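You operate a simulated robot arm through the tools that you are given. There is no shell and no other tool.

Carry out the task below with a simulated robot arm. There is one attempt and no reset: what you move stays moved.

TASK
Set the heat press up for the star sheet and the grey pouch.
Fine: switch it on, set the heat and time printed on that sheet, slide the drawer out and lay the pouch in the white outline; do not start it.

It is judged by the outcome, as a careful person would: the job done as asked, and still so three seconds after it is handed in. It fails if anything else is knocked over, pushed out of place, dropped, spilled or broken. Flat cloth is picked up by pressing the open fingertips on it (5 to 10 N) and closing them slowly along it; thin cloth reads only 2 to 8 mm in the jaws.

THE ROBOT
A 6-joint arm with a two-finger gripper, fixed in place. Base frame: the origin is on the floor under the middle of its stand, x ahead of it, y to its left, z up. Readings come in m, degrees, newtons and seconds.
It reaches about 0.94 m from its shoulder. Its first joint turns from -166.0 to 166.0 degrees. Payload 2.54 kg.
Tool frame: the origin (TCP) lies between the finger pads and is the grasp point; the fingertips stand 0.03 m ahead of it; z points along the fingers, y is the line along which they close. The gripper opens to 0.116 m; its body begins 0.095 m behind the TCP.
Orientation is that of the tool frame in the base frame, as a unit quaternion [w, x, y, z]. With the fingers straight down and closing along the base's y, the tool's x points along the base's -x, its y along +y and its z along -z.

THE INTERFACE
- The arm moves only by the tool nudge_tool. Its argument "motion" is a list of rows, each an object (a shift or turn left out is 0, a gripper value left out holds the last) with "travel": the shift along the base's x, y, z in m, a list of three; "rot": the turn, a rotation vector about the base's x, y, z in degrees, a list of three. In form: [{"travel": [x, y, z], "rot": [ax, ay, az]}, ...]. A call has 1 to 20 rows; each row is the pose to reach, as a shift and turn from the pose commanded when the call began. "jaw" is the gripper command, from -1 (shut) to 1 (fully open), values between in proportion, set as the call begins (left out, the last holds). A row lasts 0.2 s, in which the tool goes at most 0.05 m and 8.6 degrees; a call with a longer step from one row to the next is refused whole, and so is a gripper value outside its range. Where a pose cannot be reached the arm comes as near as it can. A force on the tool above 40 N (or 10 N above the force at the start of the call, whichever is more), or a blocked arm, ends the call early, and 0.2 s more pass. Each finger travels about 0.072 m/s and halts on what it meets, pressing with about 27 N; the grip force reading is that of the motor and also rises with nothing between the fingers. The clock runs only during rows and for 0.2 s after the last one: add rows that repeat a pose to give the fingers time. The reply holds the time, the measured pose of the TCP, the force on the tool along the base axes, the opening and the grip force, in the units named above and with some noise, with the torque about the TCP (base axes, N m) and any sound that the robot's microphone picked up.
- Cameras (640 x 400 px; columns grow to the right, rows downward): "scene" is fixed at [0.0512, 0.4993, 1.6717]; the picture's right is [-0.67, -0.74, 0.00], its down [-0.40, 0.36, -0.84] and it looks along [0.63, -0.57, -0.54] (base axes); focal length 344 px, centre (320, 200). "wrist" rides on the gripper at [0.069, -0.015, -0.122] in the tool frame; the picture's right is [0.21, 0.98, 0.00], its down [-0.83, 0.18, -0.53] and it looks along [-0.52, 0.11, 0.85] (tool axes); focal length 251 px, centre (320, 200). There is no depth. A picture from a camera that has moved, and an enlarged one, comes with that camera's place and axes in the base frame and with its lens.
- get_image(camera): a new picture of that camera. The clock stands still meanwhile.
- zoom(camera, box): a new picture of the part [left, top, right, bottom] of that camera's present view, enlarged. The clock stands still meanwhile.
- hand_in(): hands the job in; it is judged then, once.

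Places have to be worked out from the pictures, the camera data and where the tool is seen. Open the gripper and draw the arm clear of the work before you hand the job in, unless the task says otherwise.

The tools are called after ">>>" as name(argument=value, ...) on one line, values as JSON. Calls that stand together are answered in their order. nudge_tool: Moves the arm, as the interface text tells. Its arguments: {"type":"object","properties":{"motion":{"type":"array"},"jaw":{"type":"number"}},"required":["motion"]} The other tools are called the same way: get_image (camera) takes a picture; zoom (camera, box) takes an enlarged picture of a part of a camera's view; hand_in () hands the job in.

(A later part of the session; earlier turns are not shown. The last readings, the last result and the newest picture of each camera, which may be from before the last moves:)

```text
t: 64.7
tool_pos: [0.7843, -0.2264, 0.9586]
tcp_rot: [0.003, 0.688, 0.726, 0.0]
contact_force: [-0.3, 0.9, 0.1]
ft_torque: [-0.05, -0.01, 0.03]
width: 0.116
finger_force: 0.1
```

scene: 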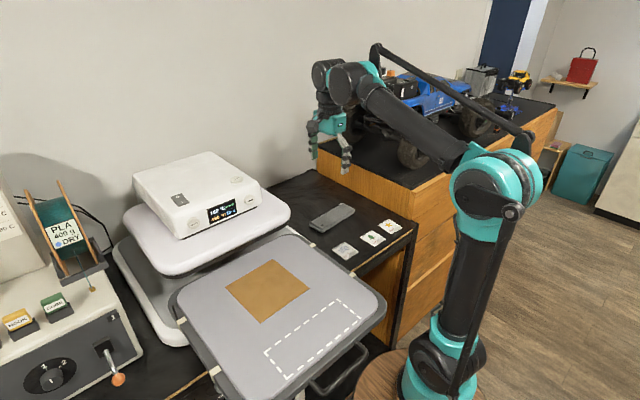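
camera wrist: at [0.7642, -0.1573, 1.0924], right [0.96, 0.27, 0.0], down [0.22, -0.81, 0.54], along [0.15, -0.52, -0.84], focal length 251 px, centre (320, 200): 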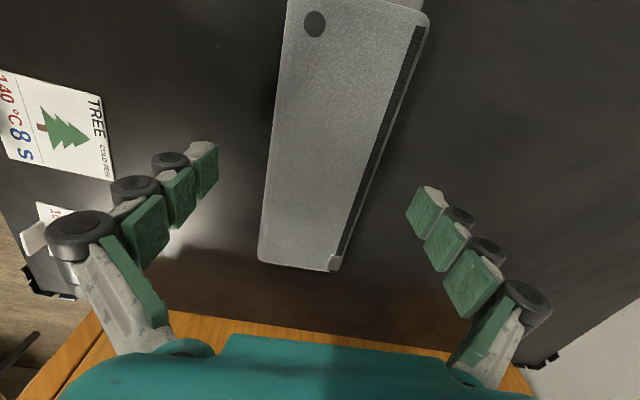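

No touch yet at tip height about 0.929; I continue down in 1 mm steps.

>>> nudge_tool(motion=[{"travel": [0, 0, -0.001]}, {"travel": [0, 0, -0.002]}, {"travel": [0, 0, -0.003]}, {"travel": [0, 0, -0.004]}, {"travel": [0, 0, -0.004]}])

>>> zoom(camera="scene", box=[310, 195, 380, 245])

```text
t: 65.9
tool_pos: [0.7825, -0.2252, 0.9555]
tcp_rot: [0.003, 0.688, 0.726, 0.0]
contact_force: [-0.6, -0.5, -0.4]
ft_torque: [-0.01, 0.01, -0.04]
width: 0.116
finger_force: 0.0
```

```text
8.00 times, centred on (345, 220) of scene
camera zoom: at [0.0512, 0.4993, 1.6717], right [-0.67, -0.74, 0.0], down [-0.4, 0.36, -0.84], along [0.63, -0.57, -0.54], focal length 2748 px, centre (120, 40)
```

zoom: 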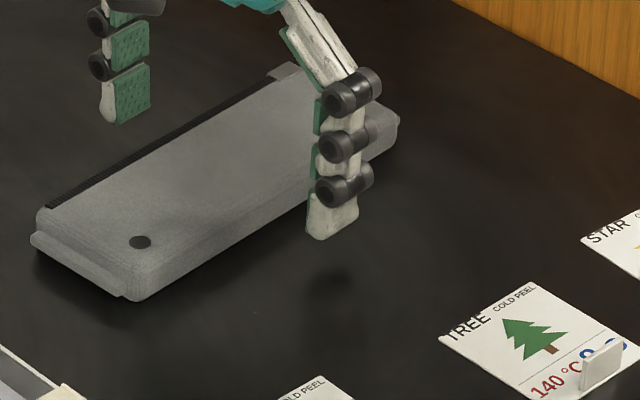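

The fingers swing on links, so the tips of the wide-open jaw seem to sit about 1 cm higher than nominal and should drop as it closes. I rise 7 mm, close partway to about 8 cm, and look again before touching the pouch.

>>> nudge_tool(motion=[{"travel": [0, 0, 0.004]}, {"travel": [0, 0, 0.007]}, {"travel": [0, 0, 0.007]}])

>>> nudge_tool(motion=[{"travel": [0, 0, 0]}, {"travel": [0, 0, 0]}, {"travel": [0, 0, 0]}], jaw=0.38)

>>> zoom(camera="scene", box=[310, 195, 380, 245])

>>> get_image(camera="wrist")

```text
t: 66.7
tool_pos: [0.7825, -0.2268, 0.9611]
tcp_rot: [0.002, 0.688, 0.726, 0.0]
contact_force: [0.1, 1.5, 0.7]
ft_torque: [0.03, 0.0, 0.0]
width: 0.1158
finger_force: 0.1
```

```text
t: 67.5
tool_pos: [0.7825, -0.2252, 0.9613]
tcp_rot: [0.003, 0.688, 0.726, -0.001]
contact_force: [0.1, -0.2, 0.2]
ft_torque: [-0.01, 0.02, -0.05]
width: 0.0798
finger_force: 0.0
```

```text
8.00 times, centred on (345, 220) of scene
camera zoom: at [0.0512, 0.4993, 1.6717], right [-0.67, -0.74, 0.0], down [-0.4, 0.36, -0.84], along [0.63, -0.57, -0.54], focal length 2748 px, centre (120, 40)
```

zoom: 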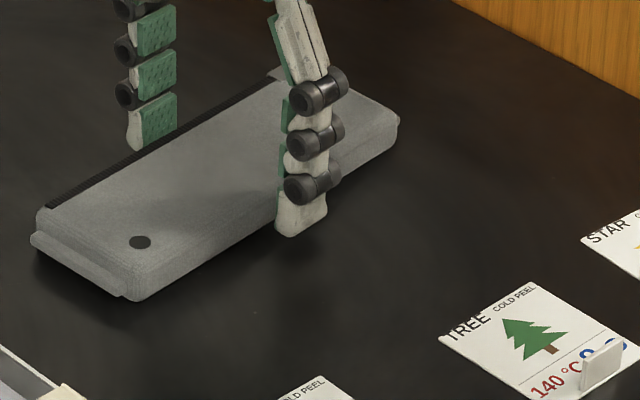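

```text
taken
camera wrist: at [0.764, -0.157, 1.0844], right [0.96, 0.27, 0.0], down [0.22, -0.81, 0.54], along [0.15, -0.52, -0.84], focal length 251 px, centre (320, 200)
```

wrist: 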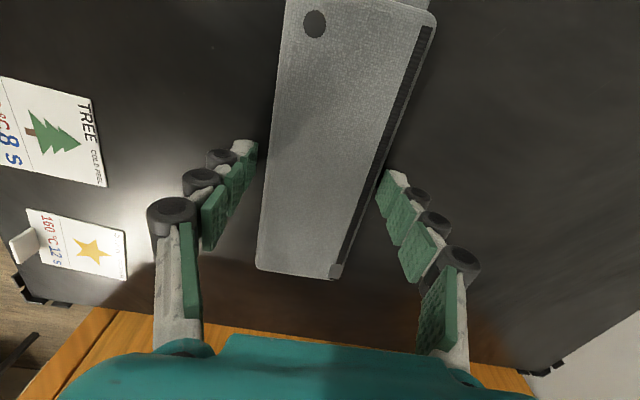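

The tips are now at the pouch's sides, just above the bench, with about 8 mm clearance each side. I close gently toward 5.6 cm and read the width.

>>> nudge_tool(motion=[{"travel": [0, 0, 0]}, {"travel": [0, 0, 0]}, {"travel": [0, 0, 0]}], jaw=-0.04)

>>> zoom(camera="scene", box=[310, 195, 380, 245])

>>> get_image(camera="wrist")

```text
t: 68.3
tool_pos: [0.7832, -0.2268, 0.9618]
tcp_rot: [0.004, 0.687, 0.726, -0.001]
contact_force: [2.9, -0.1, 5.8]
ft_torque: [-0.05, 0.02, 0.05]
width: 0.0671
finger_force: 27.2
```

```text
8.00 times, centred on (345, 220) of scene
camera zoom: at [0.0512, 0.4993, 1.6717], right [-0.67, -0.74, 0.0], down [-0.4, 0.36, -0.84], along [0.63, -0.57, -0.54], focal length 2748 px, centre (120, 40)
```

zoom: 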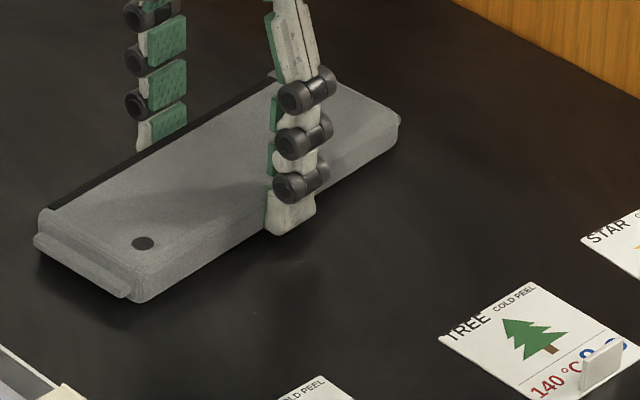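

```text
taken
camera wrist: at [0.764, -0.1569, 1.0846], right [0.96, 0.27, 0.0], down [0.22, -0.81, 0.54], along [0.15, -0.52, -0.84], focal length 251 px, centre (320, 200)
```

wrist: 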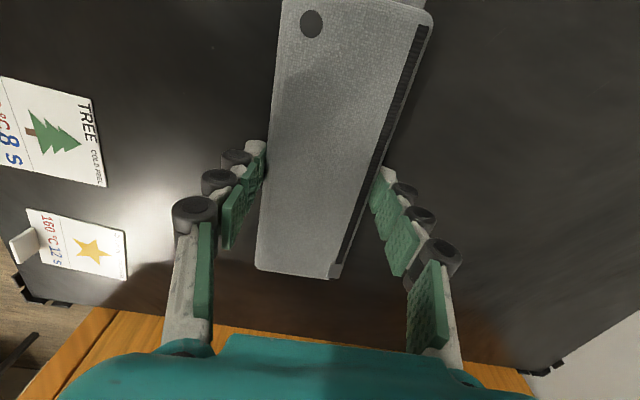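

The pouch is held at 67 mm with 27 N and has kept its shape. I lift it 4 cm straight up and check that it follows.

>>> nudge_tool(motion=[{"travel": [0, 0, 0.005]}, {"travel": [0, 0, 0.012]}, {"travel": [0, 0, 0.025]}, {"travel": [0, 0, 0.04]}, {"travel": [0, 0, 0.04]}], jaw=-0.2)

>>> zoom(camera="scene", box=[290, 170, 390, 245])

>>> get_image(camera="wrist")

```text
t: 69.5
tool_pos: [0.7837, -0.2264, 1.0032]
tcp_rot: [0.003, 0.688, 0.726, 0.0]
contact_force: [-0.5, -0.3, 0.5]
ft_torque: [-0.04, -0.01, -0.04]
width: 0.0465
finger_force: 0.1
```

```text
5.33 times, centred on (340, 208) of scene
camera zoom: at [0.0512, 0.4993, 1.6717], right [-0.67, -0.74, 0.0], down [-0.4, 0.36, -0.84], along [0.63, -0.57, -0.54], focal length 1832 px, centre (213, 160)
```

zoom: 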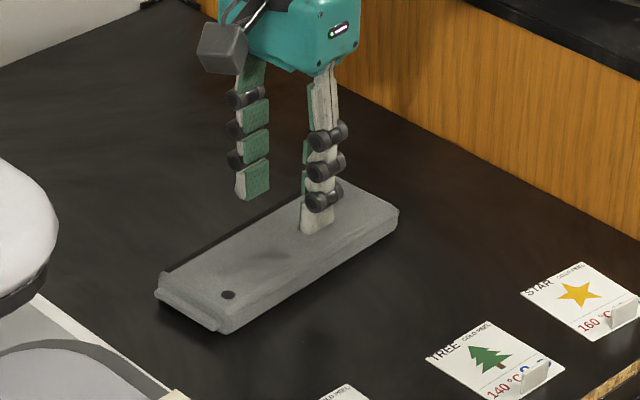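

```text
taken
camera wrist: at [0.7647, -0.1573, 1.1264], right [0.96, 0.27, 0.0], down [0.22, -0.81, 0.54], along [0.15, -0.52, -0.84], focal length 251 px, centre (320, 200)
```

wrist: 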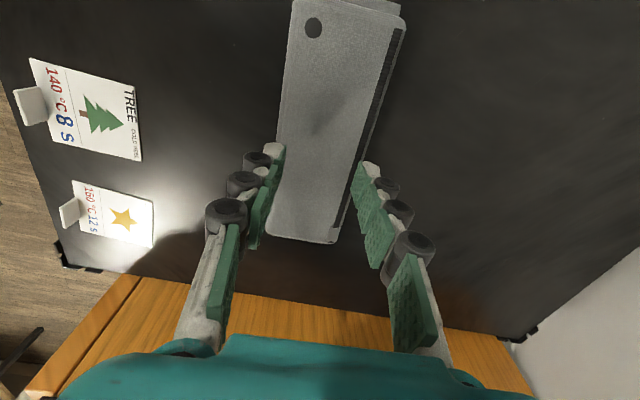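

The pads slipped up off the sides: the pouch stayed in place on the bench. I need to grip lower, so I reopen to 8.5 cm and descend again until the tips just touch the bench.

>>> nudge_tool(motion=[{"travel": [0, 0, 0]}, {"travel": [0, 0, 0]}, {"travel": [0, 0, 0]}, {"travel": [0, 0, -0.01]}, {"travel": [0, 0, -0.02]}, {"travel": [0, 0, -0.03]}, {"travel": [0, 0, -0.036]}, {"travel": [0, 0, -0.04]}, {"travel": [0, 0, -0.042]}, {"travel": [0, 0, -0.043]}, {"travel": [0, 0, -0.044]}], jaw=0.42)

>>> zoom(camera="scene", box=[310, 195, 380, 245])

```text
t: 71.9
tool_pos: [0.7821, -0.2257, 0.9575]
tcp_rot: [0.003, 0.688, 0.726, 0.0]
contact_force: [-0.2, -0.2, 0.1]
ft_torque: [-0.02, -0.02, -0.03]
width: 0.0826
finger_force: 0.0
```

```text
8.00 times, centred on (345, 220) of scene
camera zoom: at [0.0512, 0.4993, 1.6717], right [-0.67, -0.74, 0.0], down [-0.4, 0.36, -0.84], along [0.63, -0.57, -0.54], focal length 2748 px, centre (120, 40)
```

zoom: 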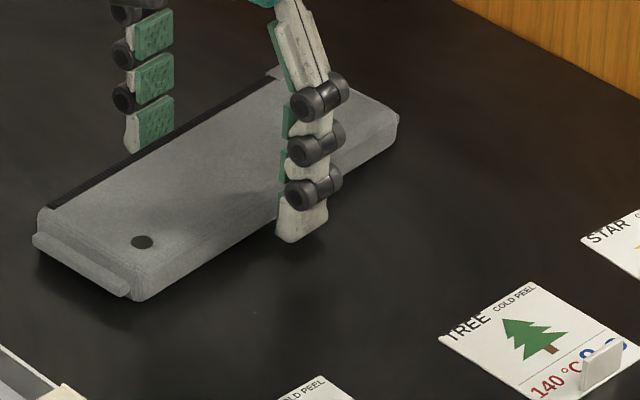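

No bench contact yet (tips about 0.927). I go on down in 1 mm steps.

>>> nudge_tool(motion=[{"travel": [0, 0, -0.001]}, {"travel": [0, 0, -0.002]}, {"travel": [0, 0, -0.003]}, {"travel": [0, 0, -0.004]}, {"travel": [0, 0, -0.004]}])

>>> zoom(camera="scene", box=[310, 195, 380, 245])

```text
t: 73.1
tool_pos: [0.7828, -0.2261, 0.9541]
tcp_rot: [0.003, 0.688, 0.726, 0.0]
contact_force: [0.1, -0.6, 0.4]
ft_torque: [0.0, -0.03, 0.0]
width: 0.0825
finger_force: 0.0
```

```text
8.00 times, centred on (345, 220) of scene
camera zoom: at [0.0512, 0.4993, 1.6717], right [-0.67, -0.74, 0.0], down [-0.4, 0.36, -0.84], along [0.63, -0.57, -0.54], focal length 2748 px, centre (120, 40)
```

zoom: 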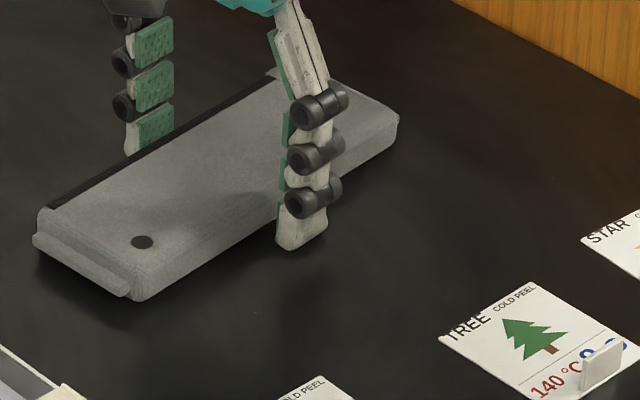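

Still free at tips ≈ 0.924; the finger's shadow is closing in. I continue down in 1 mm steps.

>>> nudge_tool(motion=[{"travel": [0, 0, -0.001]}, {"travel": [0, 0, -0.002]}, {"travel": [0, 0, -0.003]}, {"travel": [0, 0, -0.004]}, {"travel": [0, 0, -0.004]}])

>>> zoom(camera="scene", box=[310, 195, 380, 245])

```text
t: 74.1
tool_pos: [0.7833, -0.2258, 0.9515]
tcp_rot: [0.003, 0.688, 0.726, 0.0]
contact_force: [-1.0, 2.2, 7.9]
ft_torque: [0.12, 0.19, -0.05]
width: 0.0853
finger_force: 2.3
stopped in row 5: the force on the tool passed its limit at 48 N (the readings are from after the stop); the commanded pose is now the measured one
```

```text
8.00 times, centred on (345, 220) of scene
camera zoom: at [0.0512, 0.4993, 1.6717], right [-0.67, -0.74, 0.0], down [-0.4, 0.36, -0.84], along [0.63, -0.57, -0.54], focal length 2748 px, centre (120, 40)
```

zoom: 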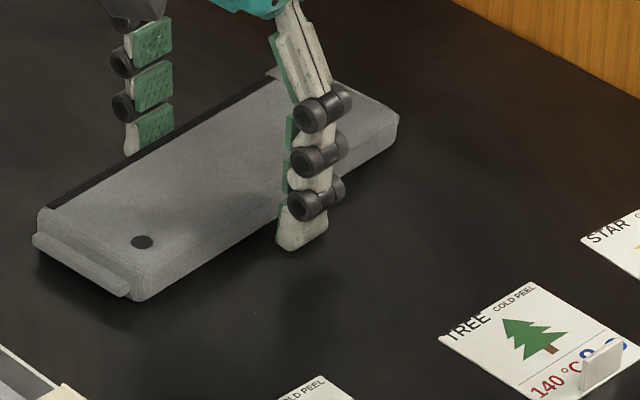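

The tips touched the bench at TCP z ≈ 0.951 (bench at about 0.921, pouch about 3 cm thick). I rise 4 mm and close on the sides, now about 6 mm lower than before.

>>> nudge_tool(motion=[{"travel": [0, 0, 0.003]}, {"travel": [0, 0, 0.004]}, {"travel": [0, 0, 0.004]}])

>>> nudge_tool(motion=[{"travel": [0, 0, 0]}, {"travel": [0, 0, 0]}, {"travel": [0, 0, 0]}, {"travel": [0, 0, 0]}], jaw=-0.3)

>>> zoom(camera="scene", box=[310, 195, 380, 245])

```text
t: 74.9
tool_pos: [0.7831, -0.2255, 0.9555]
tcp_rot: [0.003, 0.688, 0.726, 0.0]
contact_force: [0.3, -0.2, -0.5]
ft_torque: [-0.03, 0.01, 0.02]
width: 0.0821
finger_force: 0.1
```

```text
t: 75.9
tool_pos: [0.7809, -0.2264, 0.9565]
tcp_rot: [0.003, 0.688, 0.726, -0.001]
contact_force: [-14.8, -2.2, 34.5]
ft_torque: [0.0, 1.64, 0.07]
width: 0.0674
finger_force: 26.7
```

```text
8.00 times, centred on (345, 220) of scene
camera zoom: at [0.0512, 0.4993, 1.6717], right [-0.67, -0.74, 0.0], down [-0.4, 0.36, -0.84], along [0.63, -0.57, -0.54], focal length 2748 px, centre (120, 40)
```

zoom: 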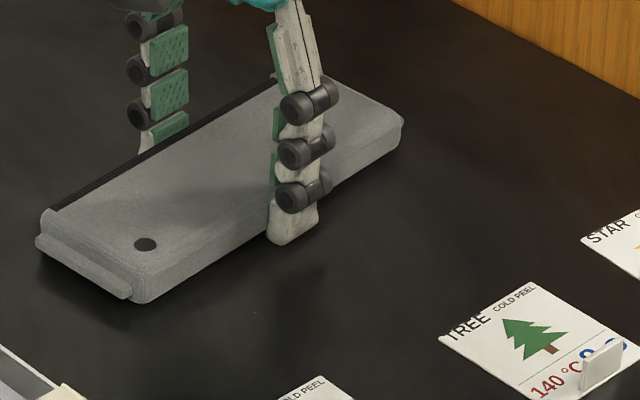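

The jaw holds at 67 mm, but the front tip is bearing on the bench (34 N up). I ease up 2 mm and re-read.

>>> nudge_tool(motion=[{"travel": [0, 0, 0.001]}, {"travel": [0, 0, 0.002]}, {"travel": [0, 0, 0.002]}])

>>> zoom(camera="scene", box=[310, 195, 380, 245])

>>> get_image(camera="wrist")

```text
t: 76.7
tool_pos: [0.7825, -0.2254, 0.9578]
tcp_rot: [0.003, 0.688, 0.726, 0.0]
contact_force: [0.2, 0.1, -0.6]
ft_torque: [-0.03, -0.01, 0.01]
width: 0.0668
finger_force: 27.2
```

```text
8.00 times, centred on (345, 220) of scene
camera zoom: at [0.0512, 0.4993, 1.6717], right [-0.67, -0.74, 0.0], down [-0.4, 0.36, -0.84], along [0.63, -0.57, -0.54], focal length 2748 px, centre (120, 40)
```

zoom: 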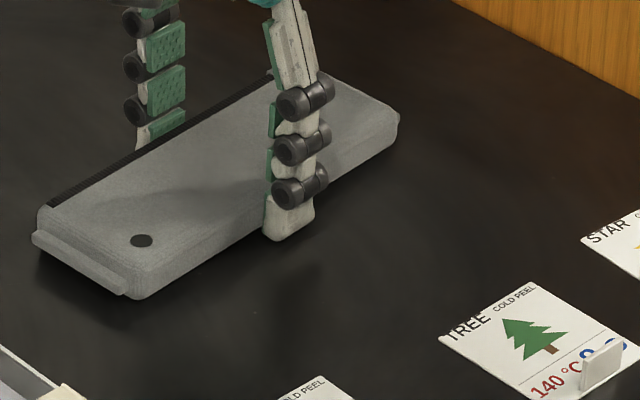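

```text
taken
camera wrist: at [0.7645, -0.1569, 1.0811], right [0.96, 0.27, 0.0], down [0.22, -0.81, 0.54], along [0.15, -0.52, -0.84], focal length 251 px, centre (320, 200)
```

wrist: 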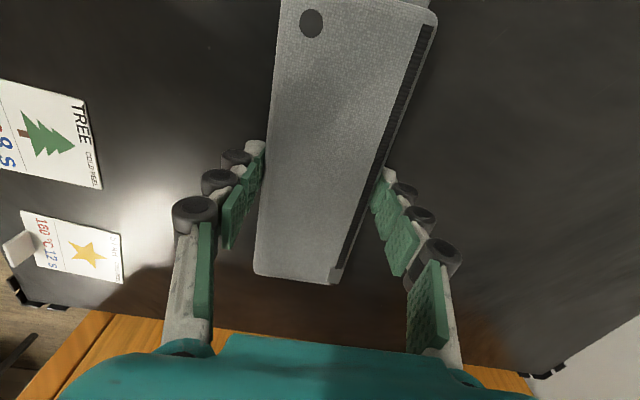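

Loads are clean now: 27 N grip at 67 mm and no bench contact. I lift slowly by 1 cm and check.

>>> nudge_tool(motion=[{"travel": [0, 0, 0.002]}, {"travel": [0, 0, 0.004]}, {"travel": [0, 0, 0.006]}, {"travel": [0, 0, 0.008]}, {"travel": [0, 0, 0.01]}, {"travel": [0, 0, 0.01]}])

>>> zoom(camera="scene", box=[310, 195, 380, 245])

```text
t: 78.1
tool_pos: [0.7823, -0.2269, 0.9677]
tcp_rot: [0.003, 0.688, 0.726, -0.001]
contact_force: [-0.8, 0.2, -0.8]
ft_torque: [-0.01, -0.02, 0.01]
width: 0.0669
finger_force: 26.7
```

```text
8.00 times, centred on (345, 220) of scene
camera zoom: at [0.0512, 0.4993, 1.6717], right [-0.67, -0.74, 0.0], down [-0.4, 0.36, -0.84], along [0.63, -0.57, -0.54], focal length 2748 px, centre (120, 40)
```

zoom: 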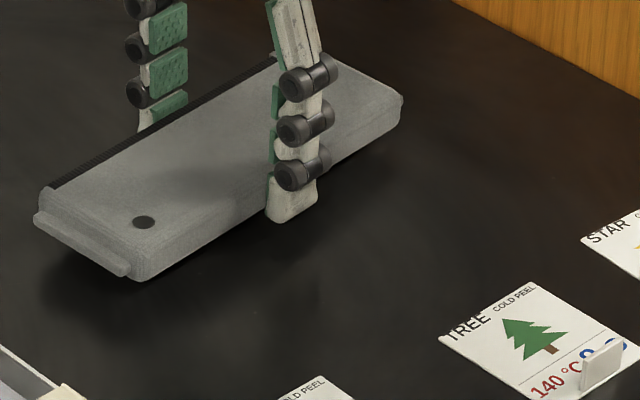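

The pouch now hangs level in the jaw and its shadow has separated. I raise it to about 1.16 m before moving sideways.

>>> nudge_tool(motion=[{"travel": [0, 0, 0.015]}, {"travel": [-0.005, 0, 0.035]}, {"travel": [-0.015, 0, 0.06]}, {"travel": [-0.025, 0, 0.085]}, {"travel": [-0.04, 0, 0.11]}, {"travel": [-0.055, 0, 0.135]}, {"travel": [-0.07, 0, 0.16]}, {"travel": [-0.085, 0, 0.185]}, {"travel": [-0.1, 0, 0.195]}, {"travel": [-0.1, 0, 0.195]}])

>>> get_image(camera="wrist")

>>> get_image(camera="scene")

```text
t: 80.3
tool_pos: [0.6824, -0.2257, 1.1614]
tcp_rot: [0.003, 0.688, 0.726, -0.001]
contact_force: [-0.3, 0.1, -1.1]
ft_torque: [0.05, -0.01, -0.01]
width: 0.0666
finger_force: 27.4
```

```text
taken
camera wrist: at [0.664, -0.157, 1.285], right [0.96, 0.27, 0.0], down [0.22, -0.81, 0.54], along [0.15, -0.52, -0.84], focal length 251 px, centre (320, 200)
```

wrist: 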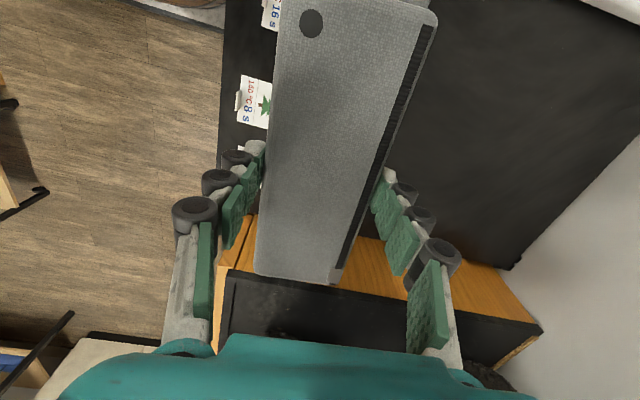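

```text
taken
```

scene: 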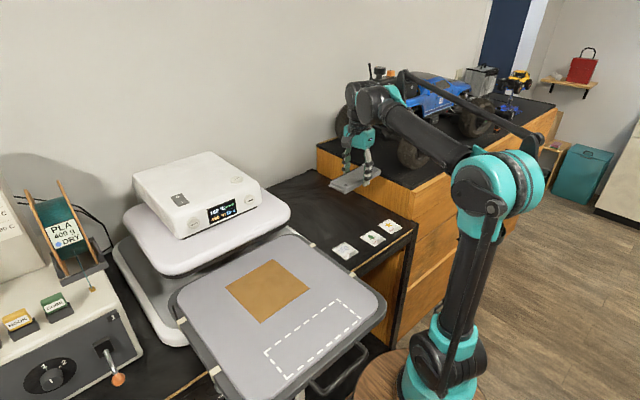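

The pouch is steady in the jaw, its axis turned 3° with the tool and centred to within a couple of millimetres. I carry it over the tray to above the outline's centre, turning back the 3°.

>>> nudge_tool(motion=[{"travel": [-0.03, 0.01, 0]}, {"travel": [-0.06, 0.03, 0]}, {"travel": [-0.09, 0.055, 0]}, {"travel": [-0.115, 0.085, 0]}, {"travel": [-0.14, 0.115, 0]}, {"travel": [-0.16, 0.145, 0]}, {"travel": [-0.18, 0.175, 0]}, {"travel": [-0.2, 0.205, 0]}, {"travel": [-0.215, 0.235, 0]}, {"travel": [-0.23, 0.265, 0], "rot": [0, 0, -0.5]}, {"travel": [-0.24, 0.295, 0], "rot": [0, 0, -1]}, {"travel": [-0.25, 0.325, 0], "rot": [0, 0, -1.5]}, {"travel": [-0.26, 0.355, 0], "rot": [0, 0, -2]}, {"travel": [-0.268, 0.38, 0], "rot": [0, 0, -2.5]}, {"travel": [-0.274, 0.402, 0], "rot": [0, 0, -3]}, {"travel": [-0.276, 0.416, 0], "rot": [0, 0, -3]}, {"travel": [-0.276, 0.416, 0], "rot": [0, 0, -3]}])

>>> get_image(camera="wrist")

>>> get_image(camera="scene")

```text
t: 83.9
tool_pos: [0.4079, 0.1912, 1.1623]
tcp_rot: [0.003, 0.706, 0.708, -0.001]
contact_force: [0.4, -0.3, 0.1]
ft_torque: [0.03, 0.02, 0.03]
width: 0.0668
finger_force: 27.3
```

```text
taken
camera wrist: at [0.3937, 0.2598, 1.285], right [0.98, 0.22, 0.0], down [0.18, -0.82, 0.54], along [0.12, -0.53, -0.84], focal length 251 px, centre (320, 200)
```

wrist: 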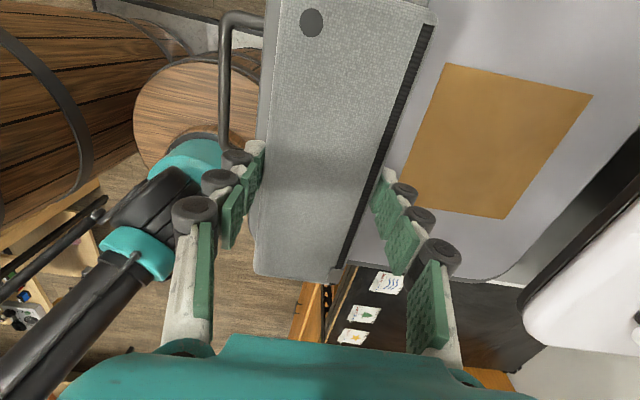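

```text
taken
```

scene: 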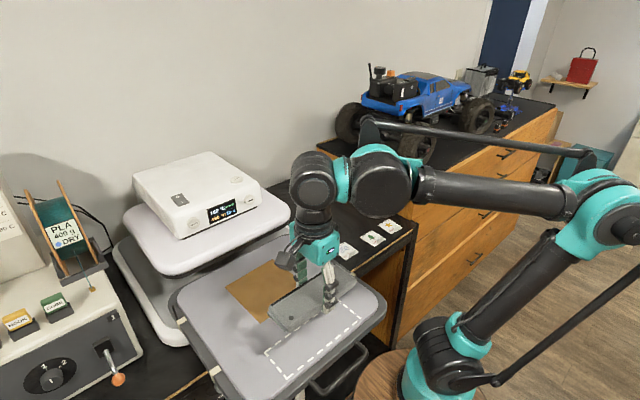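

The pouch is over the outline. I lower it to about 2 cm above the tray and then compare it with the outline in the scene view.

>>> nudge_tool(motion=[{"travel": [0, 0, -0.02]}, {"travel": [0, 0, -0.04]}, {"travel": [0, 0, -0.06]}, {"travel": [0, 0, -0.075]}, {"travel": [0, 0, -0.08]}, {"travel": [0, 0, -0.08]}])

>>> zoom(camera="scene", box=[230, 270, 390, 390])

>>> get_image(camera="wrist")

```text
t: 85.3
tool_pos: [0.4089, 0.1897, 1.0838]
tcp_rot: [0.003, 0.706, 0.708, 0.0]
contact_force: [0.6, -0.6, 0.1]
ft_torque: [-0.03, 0.01, 0.01]
width: 0.067
finger_force: 26.7
```

```text
3.33 times, centred on (310, 330) of scene
camera zoom: at [0.0512, 0.4993, 1.6717], right [-0.67, -0.74, 0.0], down [-0.4, 0.36, -0.84], along [0.63, -0.57, -0.54], focal length 1145 px, centre (353, -233)
```

zoom: 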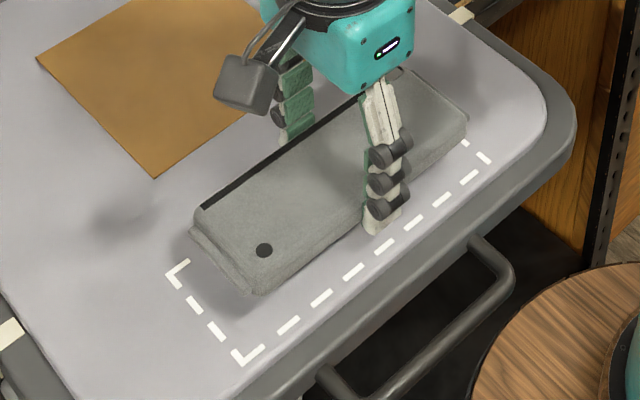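

```text
taken
camera wrist: at [0.3931, 0.2597, 1.206], right [0.98, 0.22, 0.0], down [0.18, -0.82, 0.54], along [0.12, -0.53, -0.84], focal length 251 px, centre (320, 200)
```

wrist: 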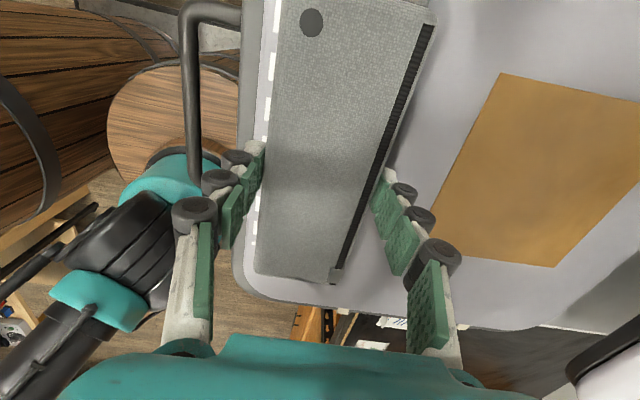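

The pouch hovers over the outline about 2 cm up and looks square to it. I lower another 1.2 cm and compare again.

>>> nudge_tool(motion=[{"travel": [0, 0, -0.004]}, {"travel": [0, 0, -0.008]}, {"travel": [0, 0, -0.012]}, {"travel": [0, 0, -0.012]}])

>>> zoom(camera="scene", box=[240, 280, 380, 380])

>>> zoom(camera="wrist", box=[220, 0, 460, 300])

```text
t: 86.3
tool_pos: [0.4058, 0.1904, 1.0707]
tcp_rot: [0.003, 0.707, 0.708, -0.001]
contact_force: [-0.6, 0.5, -0.3]
ft_torque: [-0.01, 0.0, 0.04]
width: 0.067
finger_force: 26.9
```

```text
4.00 times, centred on (310, 330) of scene
camera zoom: at [0.0512, 0.4993, 1.6717], right [-0.67, -0.74, 0.0], down [-0.4, 0.36, -0.84], along [0.63, -0.57, -0.54], focal length 1374 px, centre (360, -320)
```

zoom: 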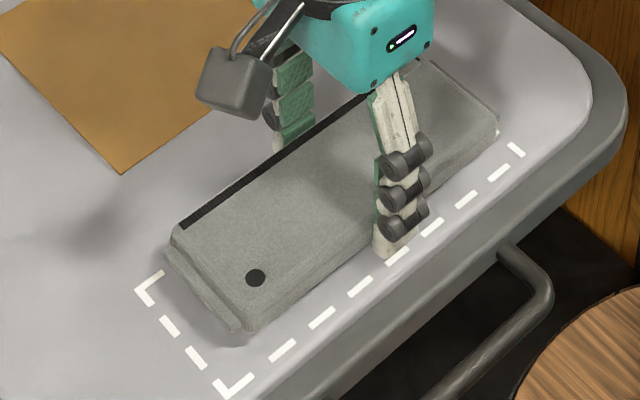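

```text
1.33 times, centred on (340, 150) of wrist
camera zoom: at [0.392, 0.2599, 1.1936], right [0.98, 0.22, 0.0], down [0.18, -0.82, 0.54], along [0.12, -0.53, -0.84], focal length 335 px, centre (293, 267)
```

zoom: 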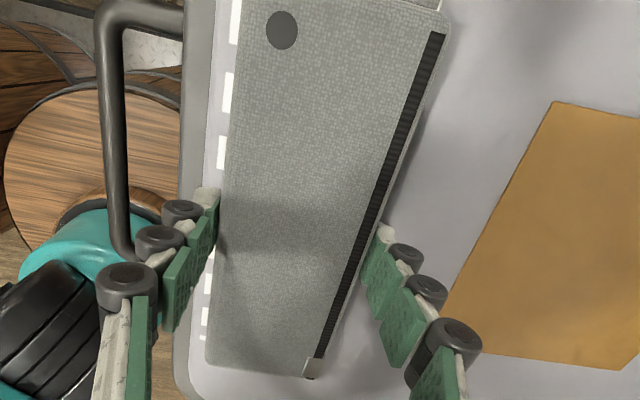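

The pouch looks slightly toward the rear-right of the outline. I zoom in from both cameras to measure the gaps before setting it down.

>>> zoom(camera="wrist", box=[230, 0, 390, 100])

>>> zoom(camera="wrist", box=[230, 190, 390, 300])

>>> zoom(camera="scene", box=[265, 320, 345, 380])

>>> zoom(camera="scene", box=[320, 285, 390, 335])

```text
4.00 times, centred on (310, 50) of wrist
camera zoom: at [0.392, 0.2599, 1.1936], right [0.98, 0.22, 0.0], down [0.18, -0.82, 0.54], along [0.12, -0.53, -0.84], focal length 1006 px, centre (360, 800)
```

zoom: 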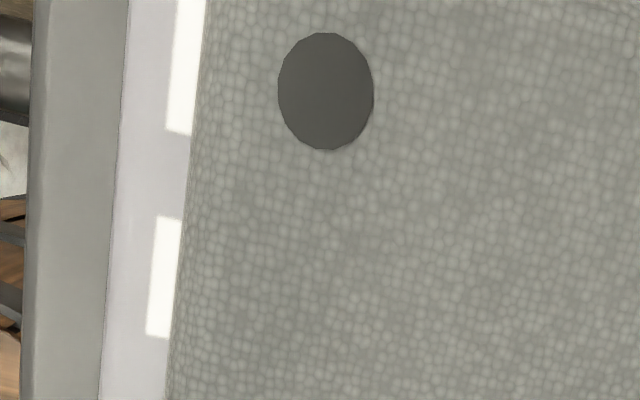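

```text
3.64 times, centred on (310, 245) of wrist
camera zoom: at [0.392, 0.2599, 1.1936], right [0.98, 0.22, 0.0], down [0.18, -0.82, 0.54], along [0.12, -0.53, -0.84], focal length 914 px, centre (356, 36)
```

zoom: 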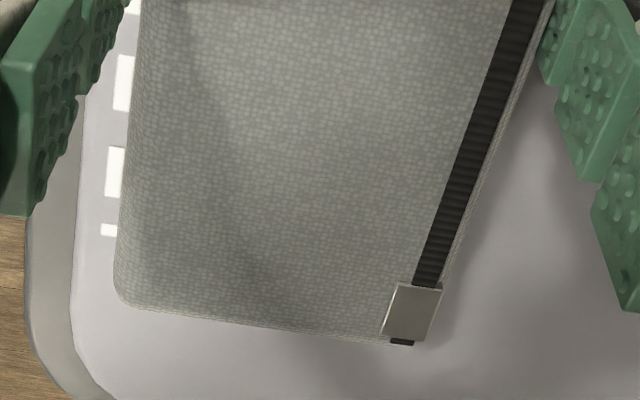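

```text
6.67 times, centred on (305, 350) of scene
camera zoom: at [0.0512, 0.4993, 1.6717], right [-0.67, -0.74, 0.0], down [-0.4, 0.36, -0.84], along [0.63, -0.57, -0.54], focal length 2290 px, centre (420, -800)
```

zoom: 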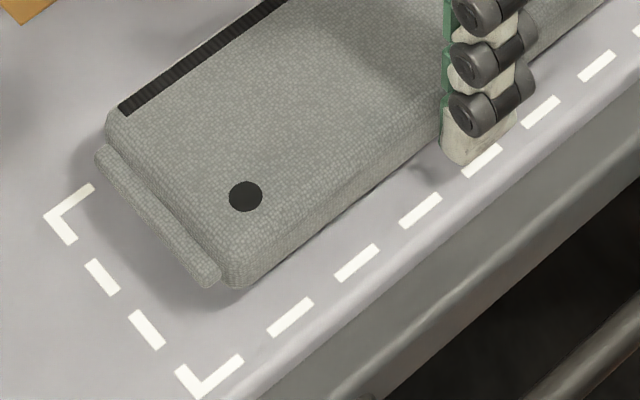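

```text
8.00 times, centred on (355, 310) of scene
camera zoom: at [0.0512, 0.4993, 1.6717], right [-0.67, -0.74, 0.0], down [-0.4, 0.36, -0.84], along [0.63, -0.57, -0.54], focal length 2748 px, centre (40, -680)
```

zoom: 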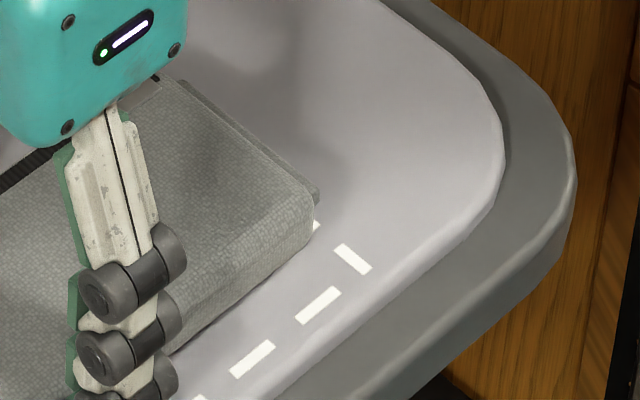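

To know the tray height exactly, I lower in 1 mm steps until the pouch just touches, watching the force.

>>> nudge_tool(motion=[{"travel": [0, 0, -0.001]}, {"travel": [0, 0, -0.002]}, {"travel": [0, 0, -0.003]}, {"travel": [0, 0, -0.004]}, {"travel": [0, 0, -0.005]}, {"travel": [0, 0, -0.005]}])

```text
t: 87.7
tool_pos: [0.4081, 0.1882, 1.0651]
tcp_rot: [0.003, 0.707, 0.708, 0.0]
contact_force: [0.2, 0.7, -0.3]
ft_torque: [-0.01, -0.01, 0.0]
width: 0.0667
finger_force: 27.9
```

No contact yet at TCP z = 1.065. I continue down 1 mm at a time.

>>> nudge_tool(motion=[{"travel": [0, 0, -0.001]}, {"travel": [0, 0, -0.002]}, {"travel": [0, 0, -0.003]}, {"travel": [0, 0, -0.004]}, {"travel": [0, 0, -0.004]}])

>>> zoom(camera="scene", box=[265, 320, 345, 380])

>>> zoom(camera="scene", box=[320, 285, 390, 335])

```text
t: 88.9
tool_pos: [0.4073, 0.191, 1.0624]
tcp_rot: [0.003, 0.707, 0.708, -0.001]
contact_force: [0.3, -0.2, -0.8]
ft_torque: [0.01, -0.02, 0.03]
width: 0.067
finger_force: 26.8
```

```text
6.67 times, centred on (305, 350) of scene
camera zoom: at [0.0512, 0.4993, 1.6717], right [-0.67, -0.74, 0.0], down [-0.4, 0.36, -0.84], along [0.63, -0.57, -0.54], focal length 2290 px, centre (420, -800)
```

zoom: 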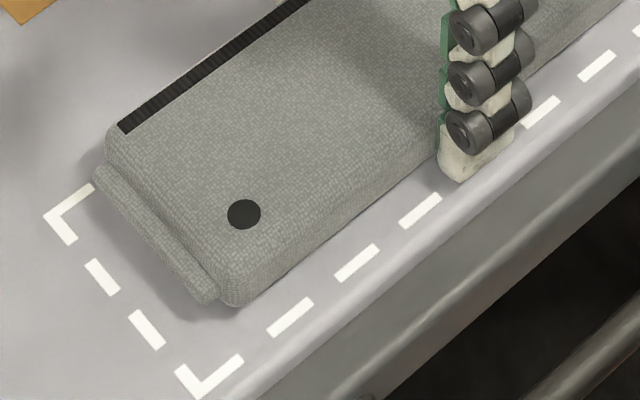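

```text
8.00 times, centred on (355, 310) of scene
camera zoom: at [0.0512, 0.4993, 1.6717], right [-0.67, -0.74, 0.0], down [-0.4, 0.36, -0.84], along [0.63, -0.57, -0.54], focal length 2748 px, centre (40, -680)
```

zoom: 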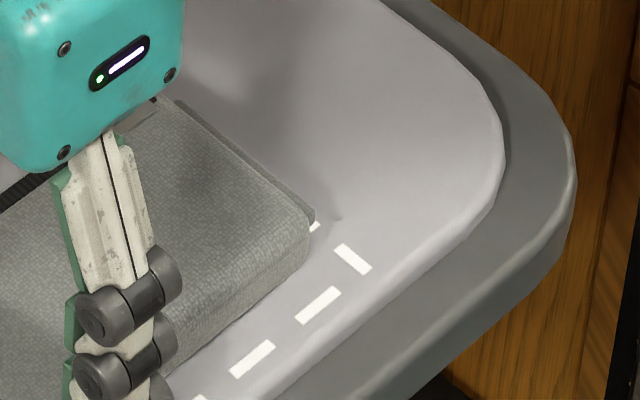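

The pouch bottom is now close to the tray: measured gaps are about 12–13 mm at the front line, about 0 at the rear line, and 11 mm / 17 mm at the right / left ends. I shift it 6 mm toward me and 3 mm left, then lower to touch.

>>> nudge_tool(motion=[{"travel": [-0.003, 0.0015, 0.001]}, {"travel": [-0.006, 0.003, 0.001]}, {"travel": [-0.006, 0.003, 0]}, {"travel": [-0.006, 0.003, -0.001]}, {"travel": [-0.006, 0.003, -0.002]}, {"travel": [-0.006, 0.003, -0.003]}, {"travel": [-0.006, 0.003, -0.003]}])

>>> zoom(camera="scene", box=[240, 280, 390, 380])

```text
t: 90.5
tool_pos: [0.4012, 0.193, 1.0594]
tcp_rot: [0.003, 0.707, 0.708, 0.0]
contact_force: [0.2, 0.1, -0.7]
ft_torque: [0.03, 0.0, -0.02]
width: 0.067
finger_force: 27.4
```

```text
4.00 times, centred on (315, 330) of scene
camera zoom: at [0.0512, 0.4993, 1.6717], right [-0.67, -0.74, 0.0], down [-0.4, 0.36, -0.84], along [0.63, -0.57, -0.54], focal length 1374 px, centre (340, -320)
```

zoom: 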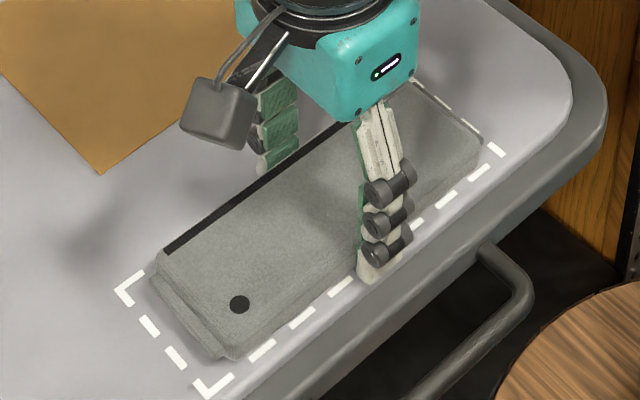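

Still no touch at TCP z = 1.0594; I continue down 1 mm at a time.

>>> nudge_tool(motion=[{"travel": [0, 0, -0.001]}, {"travel": [0, 0, -0.002]}, {"travel": [0, 0, -0.003]}, {"travel": [0, 0, -0.003]}])

>>> zoom(camera="scene", box=[265, 320, 345, 380])

>>> zoom(camera="scene", box=[320, 285, 390, 335])

```text
t: 91.5
tool_pos: [0.4007, 0.1927, 1.0568]
tcp_rot: [0.004, 0.707, 0.708, -0.001]
contact_force: [2.2, -3.2, 24.8]
ft_torque: [-0.03, 0.93, 0.02]
width: 0.0667
finger_force: 27.3
```

```text
6.67 times, centred on (305, 350) of scene
camera zoom: at [0.0512, 0.4993, 1.6717], right [-0.67, -0.74, 0.0], down [-0.4, 0.36, -0.84], along [0.63, -0.57, -0.54], focal length 2290 px, centre (420, -800)
```

zoom: 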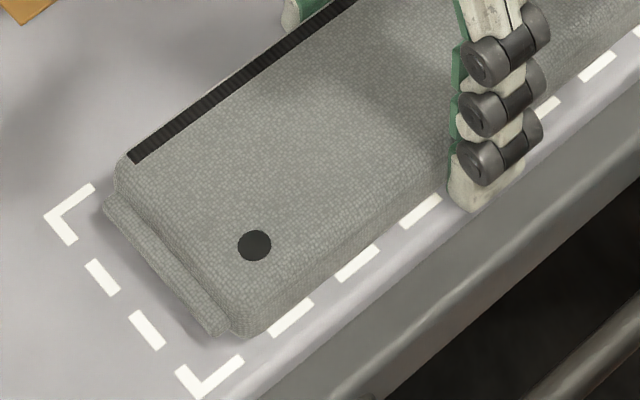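

```text
8.00 times, centred on (355, 310) of scene
camera zoom: at [0.0512, 0.4993, 1.6717], right [-0.67, -0.74, 0.0], down [-0.4, 0.36, -0.84], along [0.63, -0.57, -0.54], focal length 2748 px, centre (40, -680)
```

zoom: 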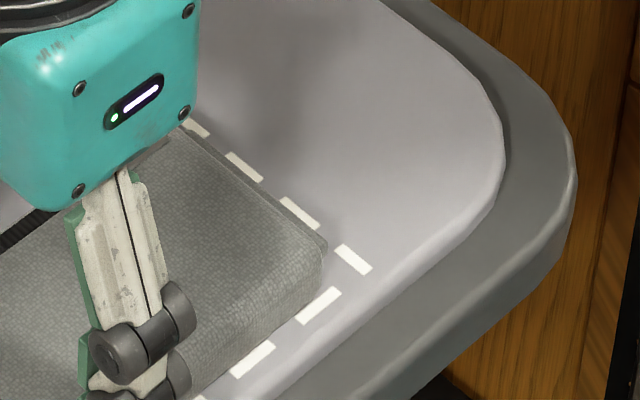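

The tool now feels the tray (25 N), and the pouch sits evenly inside the outline: about 4 mm from the front line's centre and 16–17 mm at both ends. I ease up 1 mm and open the jaw slightly to release it.

>>> nudge_tool(motion=[{"travel": [0, 0, 0.0008]}, {"travel": [0, 0, 0.001]}])

>>> nudge_tool(motion=[{"travel": [0, 0, 0]}, {"travel": [0, 0, 0]}, {"travel": [0, 0, 0]}], jaw=0.42)

>>> zoom(camera="scene", box=[240, 280, 390, 380])

>>> get_image(camera="wrist")

```text
t: 92.1
tool_pos: [0.4013, 0.1921, 1.0554]
tcp_rot: [0.003, 0.707, 0.708, -0.001]
contact_force: [1.9, -1.1, 3.5]
ft_torque: [0.0, 0.1, 0.02]
width: 0.0669
finger_force: 26.7
```

```text
t: 92.9
tool_pos: [0.4, 0.1932, 1.0576]
tcp_rot: [0.003, 0.706, 0.708, -0.001]
contact_force: [0.3, 0.4, 0.3]
ft_torque: [-0.03, 0.01, -0.07]
width: 0.0823
finger_force: 0.1
```

```text
4.00 times, centred on (315, 330) of scene
camera zoom: at [0.0512, 0.4993, 1.6717], right [-0.67, -0.74, 0.0], down [-0.4, 0.36, -0.84], along [0.63, -0.57, -0.54], focal length 1374 px, centre (340, -320)
```

zoom: 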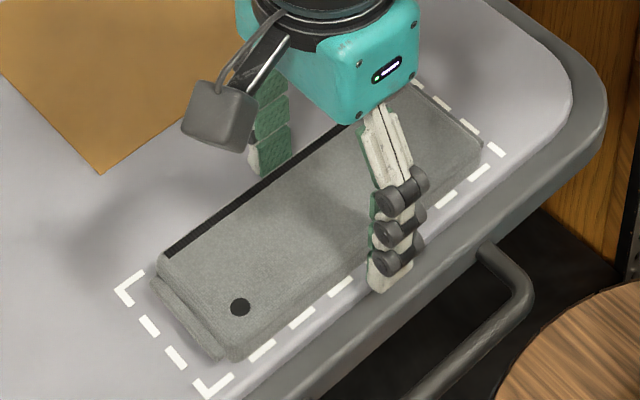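

```text
taken
camera wrist: at [0.3855, 0.2625, 1.1803], right [0.98, 0.22, 0.0], down [0.18, -0.82, 0.54], along [0.12, -0.53, -0.84], focal length 251 px, centre (320, 200)
```

wrist: 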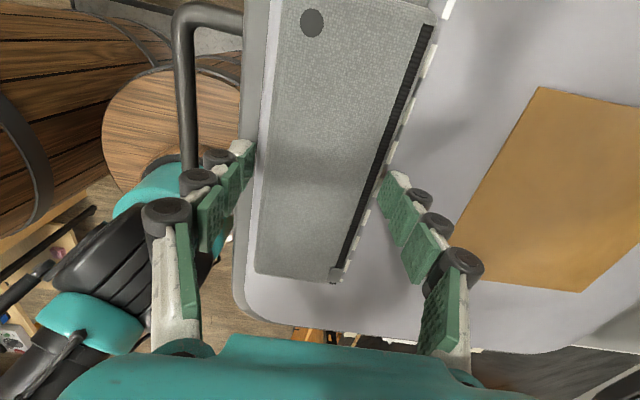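

The pouch is released and lies on the tray. I rise straight up 12 cm, then check its place in the outline.

>>> nudge_tool(motion=[{"travel": [0, 0, 0.005]}, {"travel": [0, 0, 0.015]}, {"travel": [0, 0, 0.03]}, {"travel": [0, 0, 0.06]}, {"travel": [0, 0, 0.1]}, {"travel": [0, 0, 0.14]}, {"travel": [0, 0, 0.18]}, {"travel": [0, 0, 0.2]}, {"travel": [0, 0, 0.2]}])

>>> get_image(camera="wrist")

>>> get_image(camera="scene")

>>> zoom(camera="scene", box=[240, 280, 390, 390])

```text
t: 94.9
tool_pos: [0.4005, 0.1938, 1.2576]
tcp_rot: [0.003, 0.707, 0.708, -0.001]
contact_force: [0.2, -1.1, -0.4]
ft_torque: [-0.01, -0.01, -0.05]
width: 0.0825
finger_force: 0.1
```

```text
taken
camera wrist: at [0.3857, 0.2638, 1.3797], right [0.98, 0.22, 0.0], down [0.18, -0.82, 0.54], along [0.12, -0.53, -0.84], focal length 251 px, centre (320, 200)
```

wrist: 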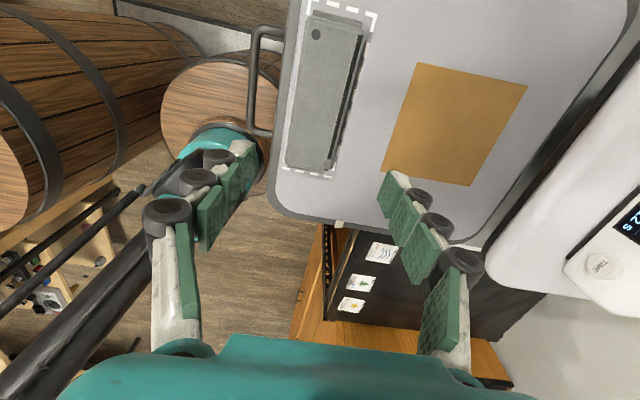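

```text
taken
```

scene: 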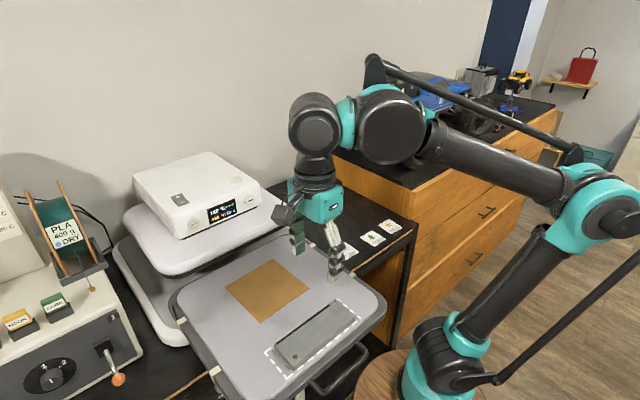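

```text
3.64 times, centred on (315, 335) of scene
camera zoom: at [0.0512, 0.4993, 1.6717], right [-0.67, -0.74, 0.0], down [-0.4, 0.36, -0.84], along [0.63, -0.57, -0.54], focal length 1249 px, centre (338, -291)
```

zoom: 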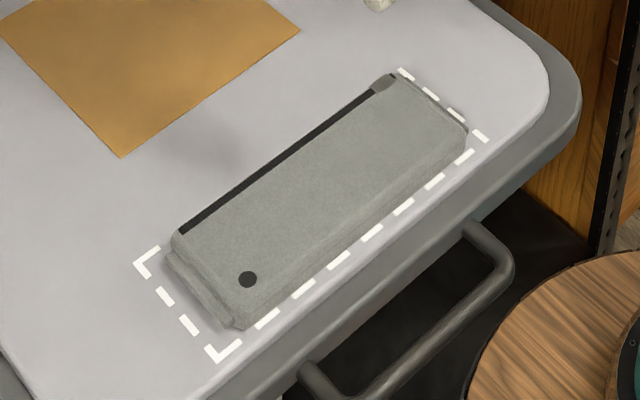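

>>> zoom(camera="wrist", box=[260, 0, 400, 190])

>>> zoom(camera="scene", box=[265, 290, 365, 380])

```text
2.11 times, centred on (330, 95) of wrist
camera zoom: at [0.3857, 0.2638, 1.3797], right [0.98, 0.22, 0.0], down [0.18, -0.82, 0.54], along [0.12, -0.53, -0.84], focal length 529 px, centre (299, 421)
```

zoom: 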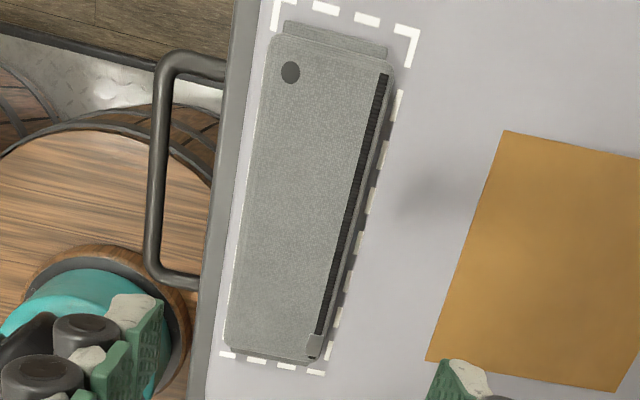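

```text
4.44 times, centred on (315, 335) of scene
camera zoom: at [0.0512, 0.4993, 1.6717], right [-0.67, -0.74, 0.0], down [-0.4, 0.36, -0.84], along [0.63, -0.57, -0.54], focal length 1527 px, centre (342, -400)
```

zoom: 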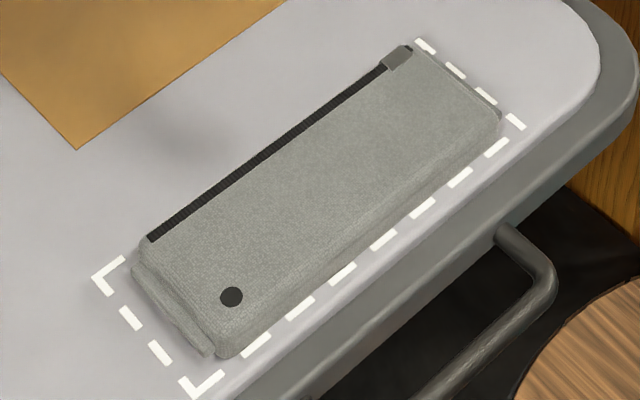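

The pouch is inside the dashes on all sides, but about 4 mm nearer the front line than the rear one. I will centre it: lower the open jaw around it again, offset 4.5 mm to the rear, and let the closing fingers nudge it.

>>> nudge_tool(motion=[{"travel": [0.0045, 0, -0.04]}, {"travel": [0.0045, 0, -0.08]}, {"travel": [0.0045, 0, -0.12]}, {"travel": [0.0045, 0, -0.15]}, {"travel": [0.0045, 0, -0.17]}, {"travel": [0.0045, 0, -0.18]}, {"travel": [0.0045, 0, -0.18]}])

>>> get_image(camera="wrist")

>>> zoom(camera="scene", box=[240, 270, 390, 380])

```text
t: 96.5
tool_pos: [0.4049, 0.1918, 1.0756]
tcp_rot: [0.003, 0.707, 0.708, -0.001]
contact_force: [0.0, 0.4, 0.1]
ft_torque: [0.01, -0.03, 0.01]
width: 0.0823
finger_force: 0.1
```

```text
taken
camera wrist: at [0.39, 0.2616, 1.1986], right [0.98, 0.22, 0.0], down [0.18, -0.82, 0.54], along [0.12, -0.53, -0.84], focal length 251 px, centre (320, 200)
```

wrist: 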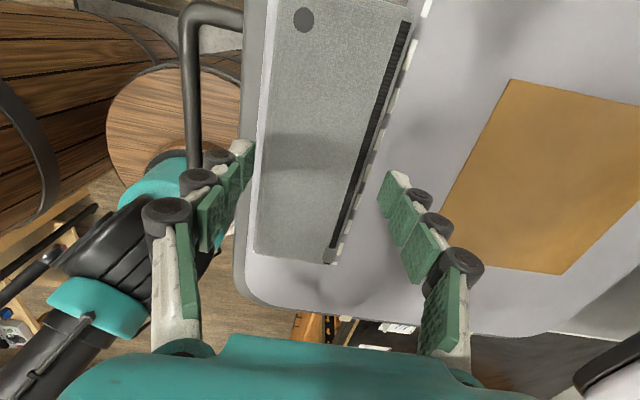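

```text
3.64 times, centred on (315, 325) of scene
camera zoom: at [0.0512, 0.4993, 1.6717], right [-0.67, -0.74, 0.0], down [-0.4, 0.36, -0.84], along [0.63, -0.57, -0.54], focal length 1249 px, centre (338, -254)
```

zoom: 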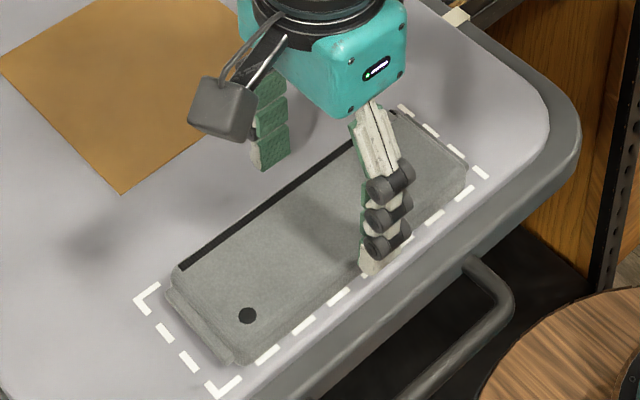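

The fingers straddle the pouch with clearance on both sides. I go down 1.4 cm more and close to 6.6 cm so it centres.

>>> nudge_tool(motion=[{"travel": [0, 0, -0.005]}, {"travel": [0, 0, -0.01]}, {"travel": [0, 0, -0.014]}, {"travel": [0, 0, -0.014]}])

>>> nudge_tool(motion=[{"travel": [0, 0, 0]}, {"travel": [0, 0, 0]}, {"travel": [0, 0, 0]}], jaw=0.13)

>>> zoom(camera="scene", box=[240, 270, 390, 380])

```text
t: 97.5
tool_pos: [0.4056, 0.1937, 1.0632]
tcp_rot: [0.003, 0.707, 0.707, -0.001]
contact_force: [-0.6, -0.9, -0.3]
ft_torque: [0.01, -0.03, -0.04]
width: 0.0825
finger_force: 0.0
```

```text
t: 98.3
tool_pos: [0.4053, 0.1945, 1.0642]
tcp_rot: [0.003, 0.707, 0.708, 0.0]
contact_force: [-1.5, 0.2, 6.8]
ft_torque: [-0.04, 0.02, 0.02]
width: 0.0668
finger_force: 27.3
```

```text
3.64 times, centred on (315, 325) of scene
camera zoom: at [0.0512, 0.4993, 1.6717], right [-0.67, -0.74, 0.0], down [-0.4, 0.36, -0.84], along [0.63, -0.57, -0.54], focal length 1249 px, centre (338, -254)
```

zoom: 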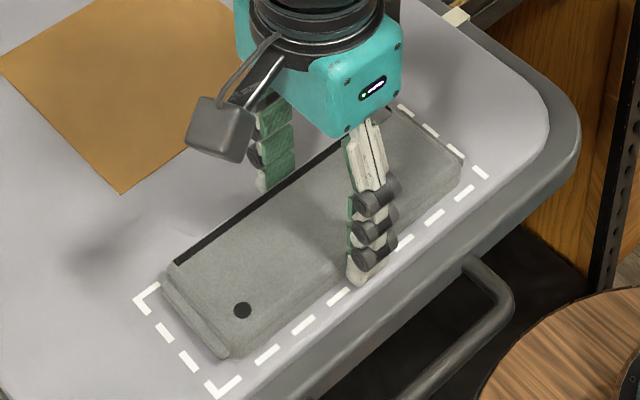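

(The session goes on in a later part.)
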